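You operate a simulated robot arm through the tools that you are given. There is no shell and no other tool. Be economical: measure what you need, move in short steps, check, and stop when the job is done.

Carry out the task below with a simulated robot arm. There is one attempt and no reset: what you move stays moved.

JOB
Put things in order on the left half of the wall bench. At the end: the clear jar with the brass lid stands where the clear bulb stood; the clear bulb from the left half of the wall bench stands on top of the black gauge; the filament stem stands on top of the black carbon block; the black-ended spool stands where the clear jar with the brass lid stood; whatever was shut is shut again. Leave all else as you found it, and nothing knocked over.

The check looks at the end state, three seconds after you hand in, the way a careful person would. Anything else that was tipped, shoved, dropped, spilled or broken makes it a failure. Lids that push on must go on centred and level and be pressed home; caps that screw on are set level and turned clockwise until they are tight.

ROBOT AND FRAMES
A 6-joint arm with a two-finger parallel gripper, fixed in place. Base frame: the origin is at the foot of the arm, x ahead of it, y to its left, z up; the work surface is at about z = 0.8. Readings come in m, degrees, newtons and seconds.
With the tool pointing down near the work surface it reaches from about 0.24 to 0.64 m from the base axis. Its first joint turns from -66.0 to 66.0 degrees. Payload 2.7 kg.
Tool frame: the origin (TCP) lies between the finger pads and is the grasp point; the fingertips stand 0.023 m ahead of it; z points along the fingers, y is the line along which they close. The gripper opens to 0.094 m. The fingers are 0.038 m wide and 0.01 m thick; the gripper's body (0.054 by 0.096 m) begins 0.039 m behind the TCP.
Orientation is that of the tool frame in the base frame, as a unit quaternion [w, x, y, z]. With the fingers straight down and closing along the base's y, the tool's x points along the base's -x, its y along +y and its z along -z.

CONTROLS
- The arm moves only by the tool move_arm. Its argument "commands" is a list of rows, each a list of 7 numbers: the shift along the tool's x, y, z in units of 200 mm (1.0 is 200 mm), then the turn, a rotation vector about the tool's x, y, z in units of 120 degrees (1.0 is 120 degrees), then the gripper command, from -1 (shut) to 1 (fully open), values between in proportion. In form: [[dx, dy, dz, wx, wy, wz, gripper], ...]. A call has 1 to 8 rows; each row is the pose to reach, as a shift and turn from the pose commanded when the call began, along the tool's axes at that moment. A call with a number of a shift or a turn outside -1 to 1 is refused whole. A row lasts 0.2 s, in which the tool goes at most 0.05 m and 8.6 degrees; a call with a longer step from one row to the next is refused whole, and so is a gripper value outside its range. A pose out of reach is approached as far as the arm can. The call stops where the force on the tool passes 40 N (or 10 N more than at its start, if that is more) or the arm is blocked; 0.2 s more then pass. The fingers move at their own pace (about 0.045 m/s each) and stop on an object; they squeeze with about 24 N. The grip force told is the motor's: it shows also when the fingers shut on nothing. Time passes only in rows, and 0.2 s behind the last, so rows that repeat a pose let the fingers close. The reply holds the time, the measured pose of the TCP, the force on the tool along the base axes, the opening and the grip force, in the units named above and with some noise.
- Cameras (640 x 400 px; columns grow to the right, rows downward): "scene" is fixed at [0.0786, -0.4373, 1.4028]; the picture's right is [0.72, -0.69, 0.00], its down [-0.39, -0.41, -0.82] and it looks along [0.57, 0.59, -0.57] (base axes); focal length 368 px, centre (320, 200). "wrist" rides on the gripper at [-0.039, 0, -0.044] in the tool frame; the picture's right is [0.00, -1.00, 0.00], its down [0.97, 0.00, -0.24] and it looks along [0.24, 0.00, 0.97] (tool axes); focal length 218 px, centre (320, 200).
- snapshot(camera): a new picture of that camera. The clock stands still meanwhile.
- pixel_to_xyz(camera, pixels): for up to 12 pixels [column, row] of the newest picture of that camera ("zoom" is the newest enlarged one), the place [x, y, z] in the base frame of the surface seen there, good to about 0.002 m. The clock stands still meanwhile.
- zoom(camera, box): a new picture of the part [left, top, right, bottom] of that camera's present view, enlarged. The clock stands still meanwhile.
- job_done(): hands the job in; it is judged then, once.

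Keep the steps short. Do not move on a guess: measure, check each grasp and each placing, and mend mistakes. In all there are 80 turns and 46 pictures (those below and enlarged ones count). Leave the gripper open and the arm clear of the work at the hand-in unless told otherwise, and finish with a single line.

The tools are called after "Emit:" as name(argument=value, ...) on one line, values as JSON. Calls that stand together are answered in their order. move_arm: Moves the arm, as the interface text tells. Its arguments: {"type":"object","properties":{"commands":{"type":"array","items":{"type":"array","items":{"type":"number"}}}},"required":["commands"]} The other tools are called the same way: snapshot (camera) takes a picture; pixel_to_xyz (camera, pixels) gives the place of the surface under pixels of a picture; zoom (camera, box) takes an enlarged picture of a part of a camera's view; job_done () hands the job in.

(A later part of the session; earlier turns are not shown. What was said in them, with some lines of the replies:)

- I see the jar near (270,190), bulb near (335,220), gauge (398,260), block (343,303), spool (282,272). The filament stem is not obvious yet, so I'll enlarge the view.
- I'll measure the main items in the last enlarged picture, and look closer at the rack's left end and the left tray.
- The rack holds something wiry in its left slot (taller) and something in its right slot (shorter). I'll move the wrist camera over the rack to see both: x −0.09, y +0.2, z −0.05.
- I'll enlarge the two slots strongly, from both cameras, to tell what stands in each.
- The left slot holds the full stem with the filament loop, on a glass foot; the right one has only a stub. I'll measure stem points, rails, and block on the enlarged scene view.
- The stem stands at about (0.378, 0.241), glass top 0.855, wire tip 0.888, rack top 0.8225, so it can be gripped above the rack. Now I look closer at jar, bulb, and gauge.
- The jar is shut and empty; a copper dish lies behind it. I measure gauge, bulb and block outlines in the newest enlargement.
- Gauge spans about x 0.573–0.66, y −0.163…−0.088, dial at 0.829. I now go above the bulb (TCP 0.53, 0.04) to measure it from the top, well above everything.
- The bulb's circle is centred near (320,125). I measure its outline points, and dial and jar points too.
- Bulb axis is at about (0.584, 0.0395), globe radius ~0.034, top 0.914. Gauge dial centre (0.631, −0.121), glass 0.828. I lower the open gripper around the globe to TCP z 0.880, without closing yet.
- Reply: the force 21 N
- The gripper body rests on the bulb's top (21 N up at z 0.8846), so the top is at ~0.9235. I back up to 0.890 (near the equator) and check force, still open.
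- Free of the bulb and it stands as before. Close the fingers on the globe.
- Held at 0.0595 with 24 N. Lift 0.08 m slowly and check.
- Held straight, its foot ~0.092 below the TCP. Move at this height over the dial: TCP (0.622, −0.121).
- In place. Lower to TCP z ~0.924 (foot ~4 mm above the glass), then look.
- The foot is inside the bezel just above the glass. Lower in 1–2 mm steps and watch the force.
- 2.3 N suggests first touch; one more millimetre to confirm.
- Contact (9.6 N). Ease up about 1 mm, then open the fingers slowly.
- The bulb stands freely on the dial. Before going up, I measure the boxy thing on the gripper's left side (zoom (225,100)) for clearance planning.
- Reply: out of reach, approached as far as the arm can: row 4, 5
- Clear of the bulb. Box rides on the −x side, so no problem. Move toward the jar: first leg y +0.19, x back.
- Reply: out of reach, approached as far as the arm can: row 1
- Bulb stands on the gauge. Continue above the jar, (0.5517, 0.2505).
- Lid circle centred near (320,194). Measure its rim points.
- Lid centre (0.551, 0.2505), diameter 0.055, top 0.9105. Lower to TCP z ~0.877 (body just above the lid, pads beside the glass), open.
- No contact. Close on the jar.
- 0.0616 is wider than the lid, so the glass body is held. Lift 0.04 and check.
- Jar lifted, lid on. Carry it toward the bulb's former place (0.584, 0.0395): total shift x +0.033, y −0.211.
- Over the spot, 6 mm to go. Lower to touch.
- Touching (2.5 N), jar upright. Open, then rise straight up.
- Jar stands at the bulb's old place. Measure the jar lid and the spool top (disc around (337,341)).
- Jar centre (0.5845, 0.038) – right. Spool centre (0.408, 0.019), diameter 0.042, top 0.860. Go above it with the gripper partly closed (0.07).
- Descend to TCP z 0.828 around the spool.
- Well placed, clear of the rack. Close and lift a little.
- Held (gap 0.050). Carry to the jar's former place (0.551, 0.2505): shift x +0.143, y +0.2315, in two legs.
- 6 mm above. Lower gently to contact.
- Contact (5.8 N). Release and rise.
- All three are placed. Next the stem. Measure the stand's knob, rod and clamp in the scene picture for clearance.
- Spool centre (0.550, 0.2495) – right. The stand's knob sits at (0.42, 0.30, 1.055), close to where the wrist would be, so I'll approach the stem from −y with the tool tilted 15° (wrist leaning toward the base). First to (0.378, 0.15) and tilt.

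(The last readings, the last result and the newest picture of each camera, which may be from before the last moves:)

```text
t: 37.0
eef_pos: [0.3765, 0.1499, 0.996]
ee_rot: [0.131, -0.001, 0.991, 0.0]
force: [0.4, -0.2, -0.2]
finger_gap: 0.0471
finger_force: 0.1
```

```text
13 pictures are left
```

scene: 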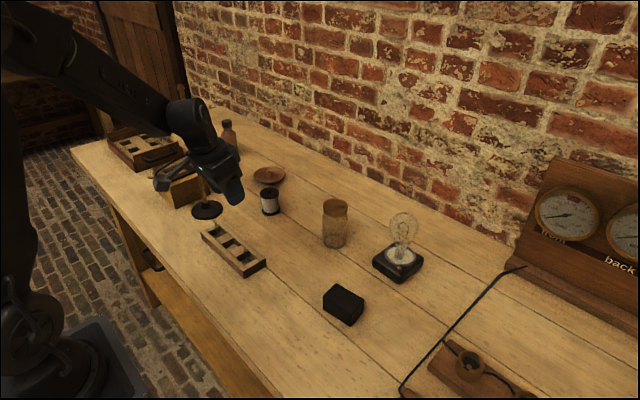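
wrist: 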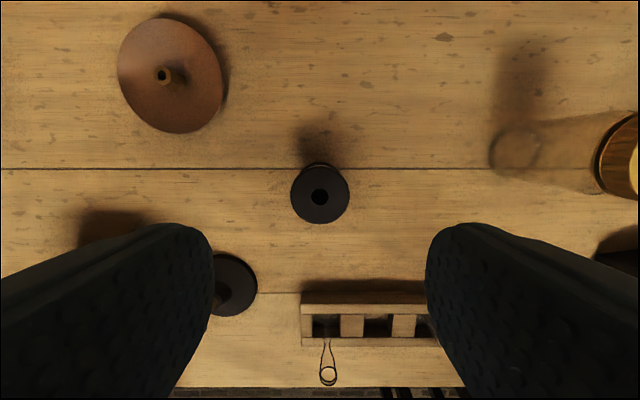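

Tilt sense is right (fingers point slightly +x). Now y +0.091 and down to z 0.945, above the wire tips.

Emit:
move_arm(commands=[[0, 0.15, 0, 0, 0, 0, 0], [0.02, 0.3, 0.08, 0, 0, 0, 0], [0.04, 0.455, 0.16, 0, 0, 0, 0], [0.06, 0.455, 0.243, 0, 0, 0, 0], [0.06, 0.455, 0.243, 0, 0, 0, 0]])

Emit:
snapshot(camera="wrist")

Emit:
zoom(camera="scene", box=[130, 80, 290, 280])

```text
t: 38.2
eef_pos: [0.3789, 0.2414, 0.9461]
ee_rot: [0.13, 0.0, 0.991, 0.0]
force: [0.4, 0.2, -0.5]
finger_gap: 0.0469
finger_force: 0.1
```

```text
12 pictures are left
```

wrist: 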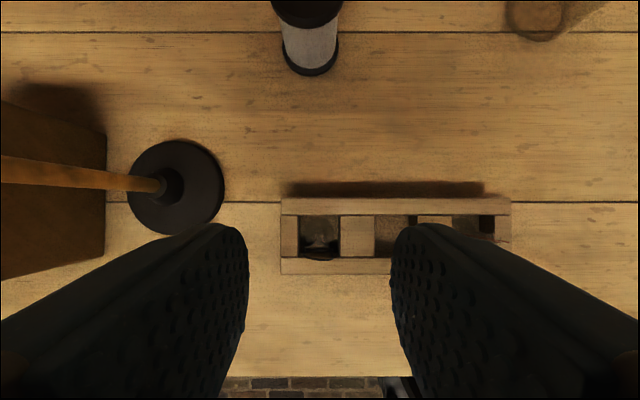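

```text
2.00 times, centred on (210, 180) of scene
```

zoom: 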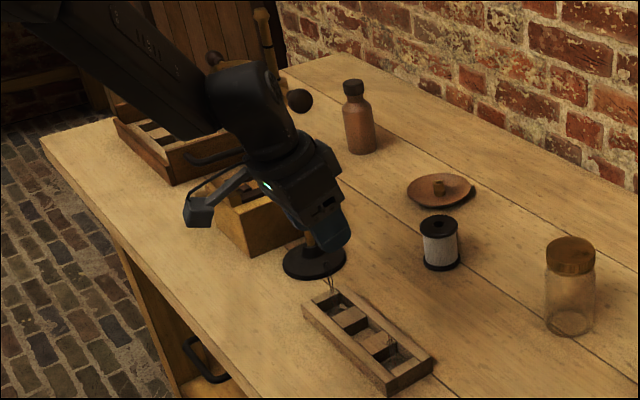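

Stem is centred between fingers at column ~320. Check its position by points.

Emit:
zoom(camera="wrist", box=[270, 190, 370, 290])

Emit:
pixel_to_xyz(camera="wrist", pixels=[[320, 235], [320, 240], [316, 245], [322, 245], [320, 250], [320, 256], [320, 260]])

```text
4.00 times, centred on (320, 240) of wrist
```

zoom: 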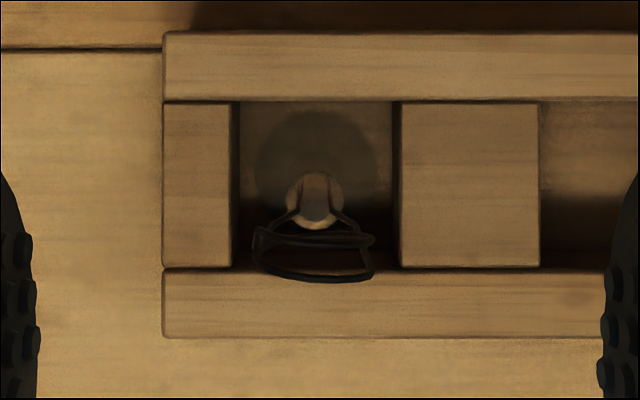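

```text
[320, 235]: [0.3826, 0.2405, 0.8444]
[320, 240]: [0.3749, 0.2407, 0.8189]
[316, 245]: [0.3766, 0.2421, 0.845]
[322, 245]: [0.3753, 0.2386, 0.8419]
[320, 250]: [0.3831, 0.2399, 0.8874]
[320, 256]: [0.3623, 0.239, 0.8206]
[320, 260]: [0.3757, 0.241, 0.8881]
```

The glass tip is at only 0.845 with diameter ~0.010, and the filament loop is ~0.019 wide along y but thin along x. So I should close along x, not y. I back off to y 0.15, untilt, then yaw 90° (box side toward −y).

Emit:
move_arm(commands=[[-0.052, 0, -0.193, 0, 0, 0, 0], [-0.052, -0.2, -0.193, 0, 0, 0, 0], [-0.052, -0.4, -0.193, 0, 0, 0, 0], [-0.052, -0.5, -0.193, 0, 0.0625, 0, 0], [-0.052, -0.5, -0.193, 0, 0.125, 0, 0], [-0.052, -0.5, -0.193, 0, 0.125, 0, 0]])

Emit:
move_arm(commands=[[0, 0, 0, 0, 0, -0.06, 0], [0, 0, 0, 0, 0, -0.12, 0], [0, 0, 0, 0, 0, -0.18, 0], [0, 0, 0, 0, 0, -0.24, 0], [0, 0, 0, 0, 0, -0.3, 0], [0, 0, 0, 0, 0, -0.36, 0], [0, 0, 0, 0, 0, -0.375, 0]])

Emit:
move_arm(commands=[[0, 0, 0, 0, 0, -0.06, 0], [0, 0, 0, 0, 0, -0.12, 0], [0, 0, 0, 0, 0, -0.18, 0], [0, 0, 0, 0, 0, -0.24, 0], [0, 0, 0, 0, 0, -0.3, 0], [0, 0, 0, 0, 0, -0.36, 0], [0, 0, 0, 0, 0, -0.375, 0]])

```text
t: 39.6
eef_pos: [0.3807, 0.1406, 0.9872]
ee_rot: [-0.001, 0.001, 1.0, 0.0]
force: [0.0, 0.3, -0.1]
finger_gap: 0.0473
finger_force: 0.1
```

```text
t: 41.2
eef_pos: [0.3781, 0.1409, 0.9856]
ee_rot: [0.0, -0.384, 0.924, 0.0]
force: [-0.2, 0.7, -0.8]
finger_gap: 0.047
finger_force: 0.0
```

```text
t: 42.8
eef_pos: [0.3793, 0.1414, 0.987]
ee_rot: [-0.001, 0.707, -0.707, 0.0]
force: [0.5, -0.3, -0.3]
finger_gap: 0.047
finger_force: 0.0
```

Yaw done (closing along x). Now tilt 8° (wrist toward −y) and go over the stem at (0.379, 0.2407, 0.945).

Emit:
move_arm(commands=[[-0.1, 0, 0, 0, -0.0667, 0, 0], [-0.25, 0, 0.05, 0, -0.0667, 0, 0], [-0.4, 0, 0.1, 0, -0.0667, 0, 0], [-0.497, 0, 0.17, 0, -0.0667, 0, 0], [-0.497, 0, 0.205, 0, -0.0667, 0, 0], [-0.497, 0, 0.205, 0, -0.0667, 0, 0]])

Emit:
snapshot(camera="wrist")

Emit:
snapshot(camera="scene")

```text
t: 44.2
eef_pos: [0.379, 0.2412, 0.9443]
ee_rot: [-0.049, 0.706, -0.705, -0.049]
force: [1.4, 0.3, -0.7]
finger_gap: 0.0469
finger_force: 0.1
```

```text
9 pictures are left
```

wrist: 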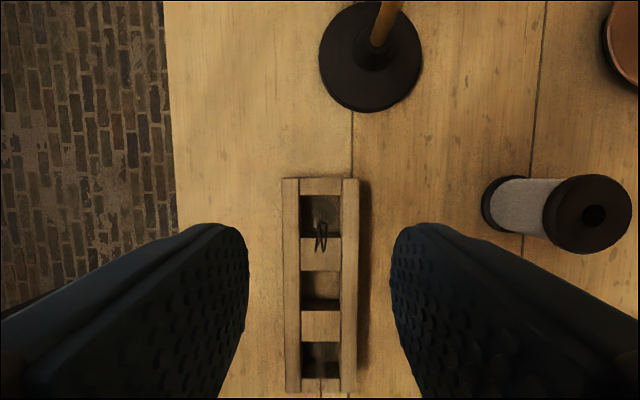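

```text
8 pictures are left
```

scene: 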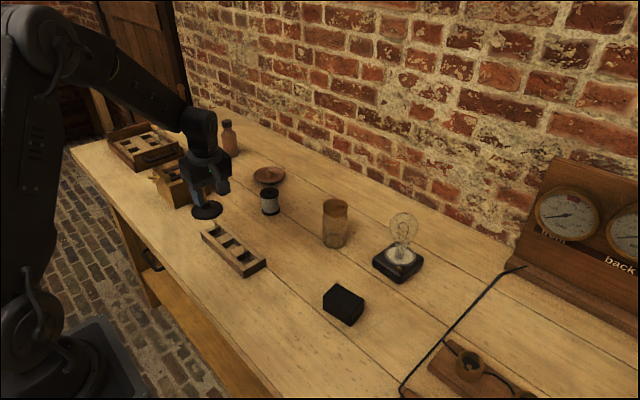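

Stem shows centred at column 320 and thin in the closing direction. Descend vertically to TCP z 0.853.

Emit:
move_arm(commands=[[0.014, 0, 0.1, 0, 0, 0, 0], [0.031, 0, 0.22, 0, 0, 0, 0], [0.049, 0, 0.35, 0, 0, 0, 0], [0.058, 0, 0.41, 0, 0, 0, 0], [0.0636, 0, 0.453, 0, 0, 0, 0], [0.0636, 0, 0.453, 0, 0, 0, 0]])

Emit:
zoom(camera="scene", box=[160, 90, 280, 280])

```text
t: 45.6
eef_pos: [0.38, 0.2412, 0.8536]
ee_rot: [-0.049, 0.706, -0.705, -0.05]
force: [-0.4, 0.7, -0.1]
finger_gap: 0.0469
finger_force: 0.0
```

```text
2.11 times, centred on (220, 185) of scene
```

zoom: 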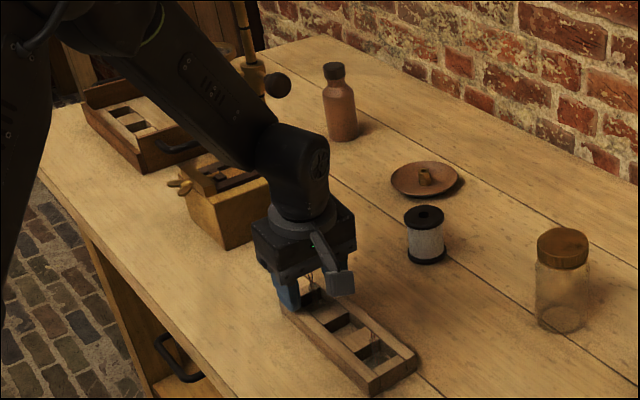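

No contact, knob clear, stem visible between fingers. Close gently.

Emit:
move_arm(commands=[[0, 0, 0, 0, 0, 0, -0.4], [0, 0, 0, 0, 0, 0, -0.6], [0, 0, 0, 0, 0, 0, -1], [0, 0, 0, 0, 0, 0, -1], [0, 0, 0, 0, 0, 0, -1]])

```text
t: 46.8
eef_pos: [0.3792, 0.2403, 0.8549]
ee_rot: [0.05, -0.705, 0.706, 0.048]
force: [1.0, 0.7, 4.9]
finger_gap: 0.0079
finger_force: 14.3
```

Gap 0.0079, grip still building. Hold another moment and re-read.

Emit:
move_arm(commands=[[0, 0, 0, 0, 0, 0, -1], [0, 0, 0, 0, 0, 0, -1]])

```text
t: 47.4
eef_pos: [0.379, 0.2407, 0.854]
ee_rot: [-0.049, 0.706, -0.705, -0.049]
force: [-2.1, 1.6, 8.9]
finger_gap: 0.0074
finger_force: 13.2
```

There is 9 N upward and the gap shrinks slightly, as if wedging on a taper. I lift only 6 mm to see whether the stem follows.

Emit:
move_arm(commands=[[-0.002, 0, -0.015, 0, 0, 0, -1], [-0.0042, 0, -0.03, 0, 0, 0, -1]])

Emit:
zoom(camera="scene", box=[190, 180, 270, 250])

```text
t: 48.0
eef_pos: [0.3793, 0.2395, 0.8587]
ee_rot: [-0.048, 0.706, -0.705, -0.049]
force: [-0.2, 0.9, 0.7]
finger_gap: 0.0078
finger_force: 13.9
```

```text
5.71 times, centred on (230, 215) of scene
```

zoom: 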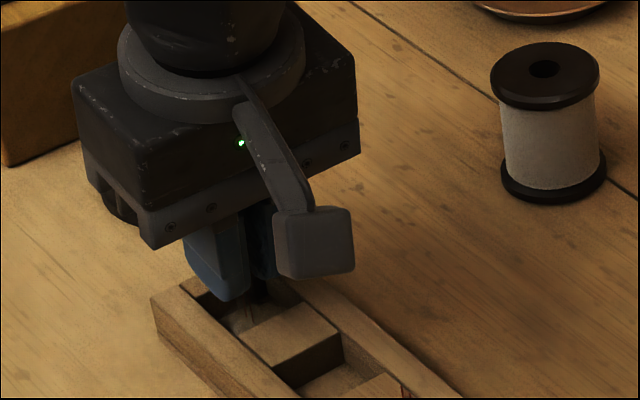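

Gap holds at 0.0078 with force gone, so it seems to follow. Lift 15 mm more and read the gap.

Emit:
move_arm(commands=[[-0.0035, 0, -0.025, 0, 0, 0, -1], [-0.007, 0, -0.05, 0, 0, 0, -1], [-0.0105, 0, -0.075, 0, 0, 0, -1]])

Emit:
zoom(camera="scene", box=[190, 180, 270, 250])

```text
t: 48.8
eef_pos: [0.3797, 0.2401, 0.8756]
ee_rot: [-0.049, 0.705, -0.705, -0.05]
force: [-0.4, -0.8, -0.3]
finger_gap: 0.0079
finger_force: 14.3
```

```text
5.71 times, centred on (230, 215) of scene
```

zoom: 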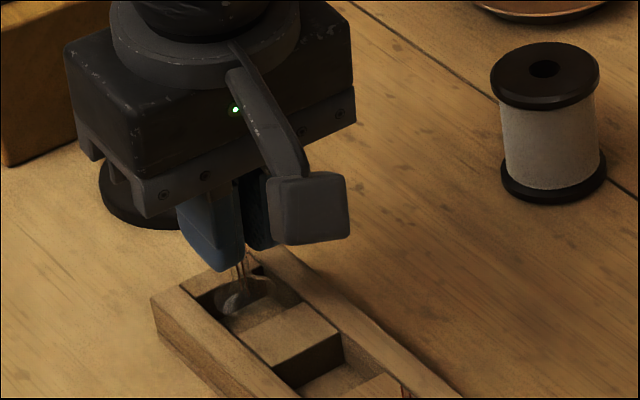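

The stem hangs in the grip, foot coming out of the slot. Lift clear and carry toward the block (centre ≈ (0.4414, −0.1223), top 0.838).

Emit:
move_arm(commands=[[-0.014, 0, -0.1, 0, 0, 0, -1], [-0.028, 0, -0.2, 0, 0, 0, -1], [-0.042, 0, -0.297, 0, 0, 0, -1], [0.131, -0.0375, -0.321, 0, 0, 0, -1], [0.304, -0.075, -0.345, 0, 0, 0, -1], [0.477, -0.1125, -0.37, 0, 0, 0, -1], [0.651, -0.15, -0.394, 0, 0, 0, -1]])

```text
t: 50.4
eef_pos: [0.4085, 0.0998, 0.9351]
ee_rot: [-0.05, 0.705, -0.705, -0.05]
force: [-0.4, 0.3, -0.3]
finger_gap: 0.0081
finger_force: 14.4
```

Still held. Next leg: y −0.19, x +0.028.

Emit:
move_arm(commands=[[0.188, -0.028, -0.026, 0, 0, 0, -1], [0.376, -0.056, -0.053, 0, 0, 0, -1], [0.564, -0.084, -0.079, 0, 0, 0, -1], [0.752, -0.112, -0.106, 0, 0, 0, -1], [0.9405, -0.14, -0.132, 0, 0, 0, -1]])

Emit:
move_arm(commands=[[0.08, -0.01, -0.011, 0, 0, 0, -1], [0.158, -0.0225, -0.022, 0, 0, 0, -1], [0.158, -0.0225, -0.022, 0, 0, 0, -1]])

Emit:
zoom(camera="scene", box=[290, 210, 410, 340])

```text
t: 51.6
eef_pos: [0.4377, -0.0902, 0.9347]
ee_rot: [0.049, -0.705, 0.706, 0.05]
force: [-0.5, -0.1, -0.5]
finger_gap: 0.0078
finger_force: 13.6
```

```text
t: 52.4
eef_pos: [0.4424, -0.1217, 0.9352]
ee_rot: [0.05, -0.705, 0.705, 0.049]
force: [-0.4, -0.2, 0.5]
finger_gap: 0.0077
finger_force: 14.2
```

```text
3.08 times, centred on (350, 275) of scene
```

zoom: 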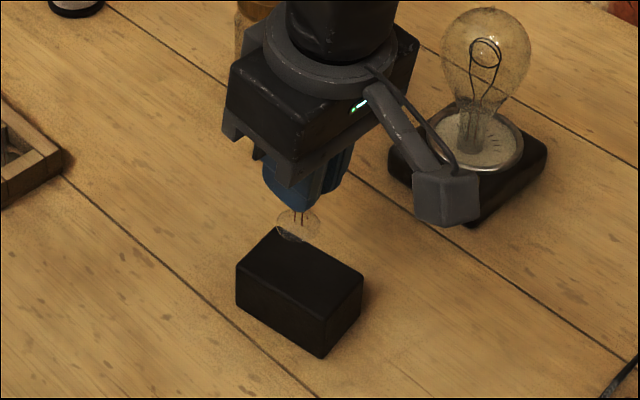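

Over the block. Lower to TCP z ~0.895.

Emit:
move_arm(commands=[[0.014, 0, 0.1, 0, 0, 0, -1], [0.024, 0, 0.17, 0, 0, 0, -1], [0.028, 0, 0.198, 0, 0, 0, -1]])

Emit:
zoom(camera="scene", box=[300, 240, 390, 340])

```text
t: 53.2
eef_pos: [0.4408, -0.1205, 0.8952]
ee_rot: [0.049, -0.705, 0.706, 0.049]
force: [0.8, -0.2, 0.4]
finger_gap: 0.0079
finger_force: 14.3
```

```text
4.00 times, centred on (345, 290) of scene
```

zoom: 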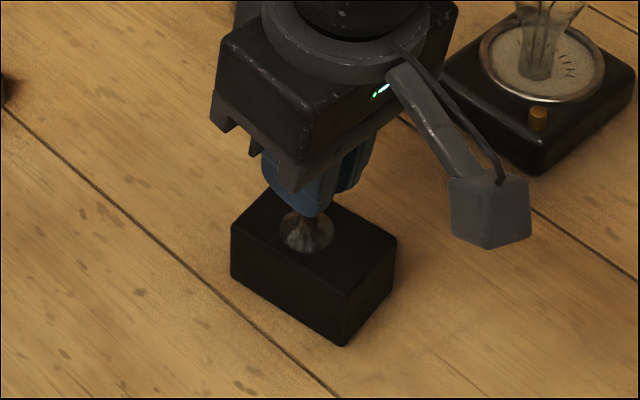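

The foot is centred over the block's top, a few mm to go. Lower in small steps watching the force.

Emit:
move_arm(commands=[[0.001, 0, 0.0075, 0, 0, 0, -1], [0.0021, 0, 0.015, 0, 0, 0, -1], [0.0028, 0, 0.02, 0, 0, 0, -1]])

```text
t: 54.0
eef_pos: [0.4408, -0.1218, 0.8918]
ee_rot: [0.049, -0.705, 0.706, 0.049]
force: [-1.5, 1.6, 11.0]
finger_gap: 0.008
finger_force: 13.8
```

Contact (11 N at 0.892). Ease up ~0.7 mm and re-read.

Emit:
move_arm(commands=[[-0.0005, 0, -0.003, 0, 0, 0, -1], [-0.0005, 0, -0.0035, 0, 0, 0, -1]])

```text
t: 54.6
eef_pos: [0.441, -0.1217, 0.8917]
ee_rot: [0.05, -0.705, 0.705, 0.05]
force: [-0.1, 1.5, 6.0]
finger_gap: 0.0079
finger_force: 14.3
```

Light contact remains (6 N). Open gradually.

Emit:
move_arm(commands=[[0, 0, -0.001, 0, 0, 0, -0.8], [0, 0, -0.001, 0, 0, 0, -0.6], [0, 0, -0.001, 0, 0, 0, -0.3], [0, 0, -0.001, 0, 0, 0, 0], [0, 0, -0.001, 0, 0, 0, 0]])

Emit:
zoom(camera="scene", box=[300, 240, 390, 340])

```text
t: 55.8
eef_pos: [0.4418, -0.1209, 0.8913]
ee_rot: [-0.049, 0.706, -0.705, -0.049]
force: [0.0, 0.6, 0.4]
finger_gap: 0.047
finger_force: 0.1
```

```text
4.00 times, centred on (345, 290) of scene
```

zoom: 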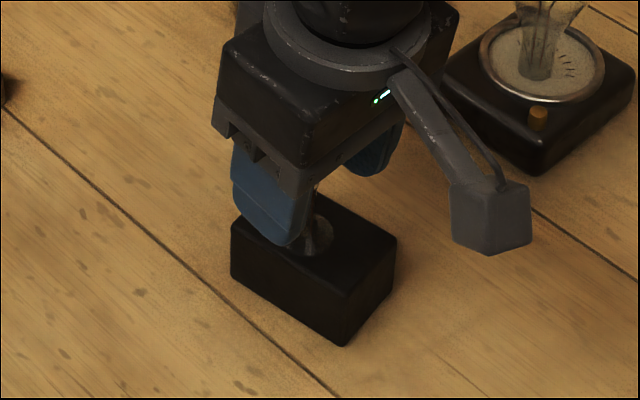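

The stem stands. Rise vertically 0.14 m, opening fully at the top.

Emit:
move_arm(commands=[[-0.01, 0, -0.07, 0, 0, 0, 0], [-0.028, 0, -0.2, 0, 0, 0, 0], [-0.053, 0, -0.38, 0, 0, 0, 0], [-0.078, 0, -0.56, 0, 0, 0, 0.5], [-0.097, 0, -0.693, 0, 0, 0, 1], [-0.097, 0, -0.693, 0, 0, 0, 1]])

Emit:
move_arm(commands=[[0.02, 0.15, -0.1, 0, 0, 0, 1], [0.02, 0.35, -0.1, 0, 0, 0, 1], [0.02, 0.5, -0.1, 0, 0, 0, 1], [0.02, 0.5, -0.1, 0, 0, 0, 1]])

Emit:
zoom(camera="scene", box=[190, 150, 450, 330])

```text
t: 57.2
eef_pos: [0.442, -0.1194, 1.0321]
ee_rot: [0.049, -0.705, 0.706, 0.049]
force: [0.0, -0.6, 0.1]
finger_gap: 0.0937
finger_force: 0.0
```

```text
t: 58.2
eef_pos: [0.3425, -0.1284, 1.0497]
ee_rot: [-0.05, 0.705, -0.705, -0.049]
force: [-0.1, 0.1, 0.3]
finger_gap: 0.0938
finger_force: 0.1
```

```text
2.22 times, centred on (320, 240) of scene
```

zoom: 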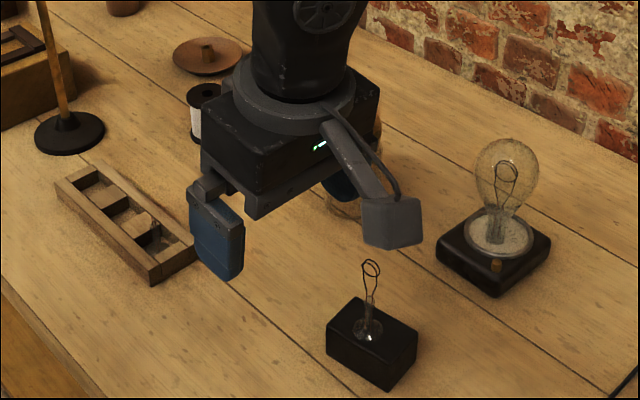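

The stem stands upright on the block, the bulb on the gauge, and the jar and spool measured in their places. The jar stayed shut, the other objects look unmoved, and the gripper is open and clear. I hand in now.

Emit:
job_done()

```text
The job is handed in.
```

All four objects are in their asked-for places with the jar still shut, and the job is handed in.
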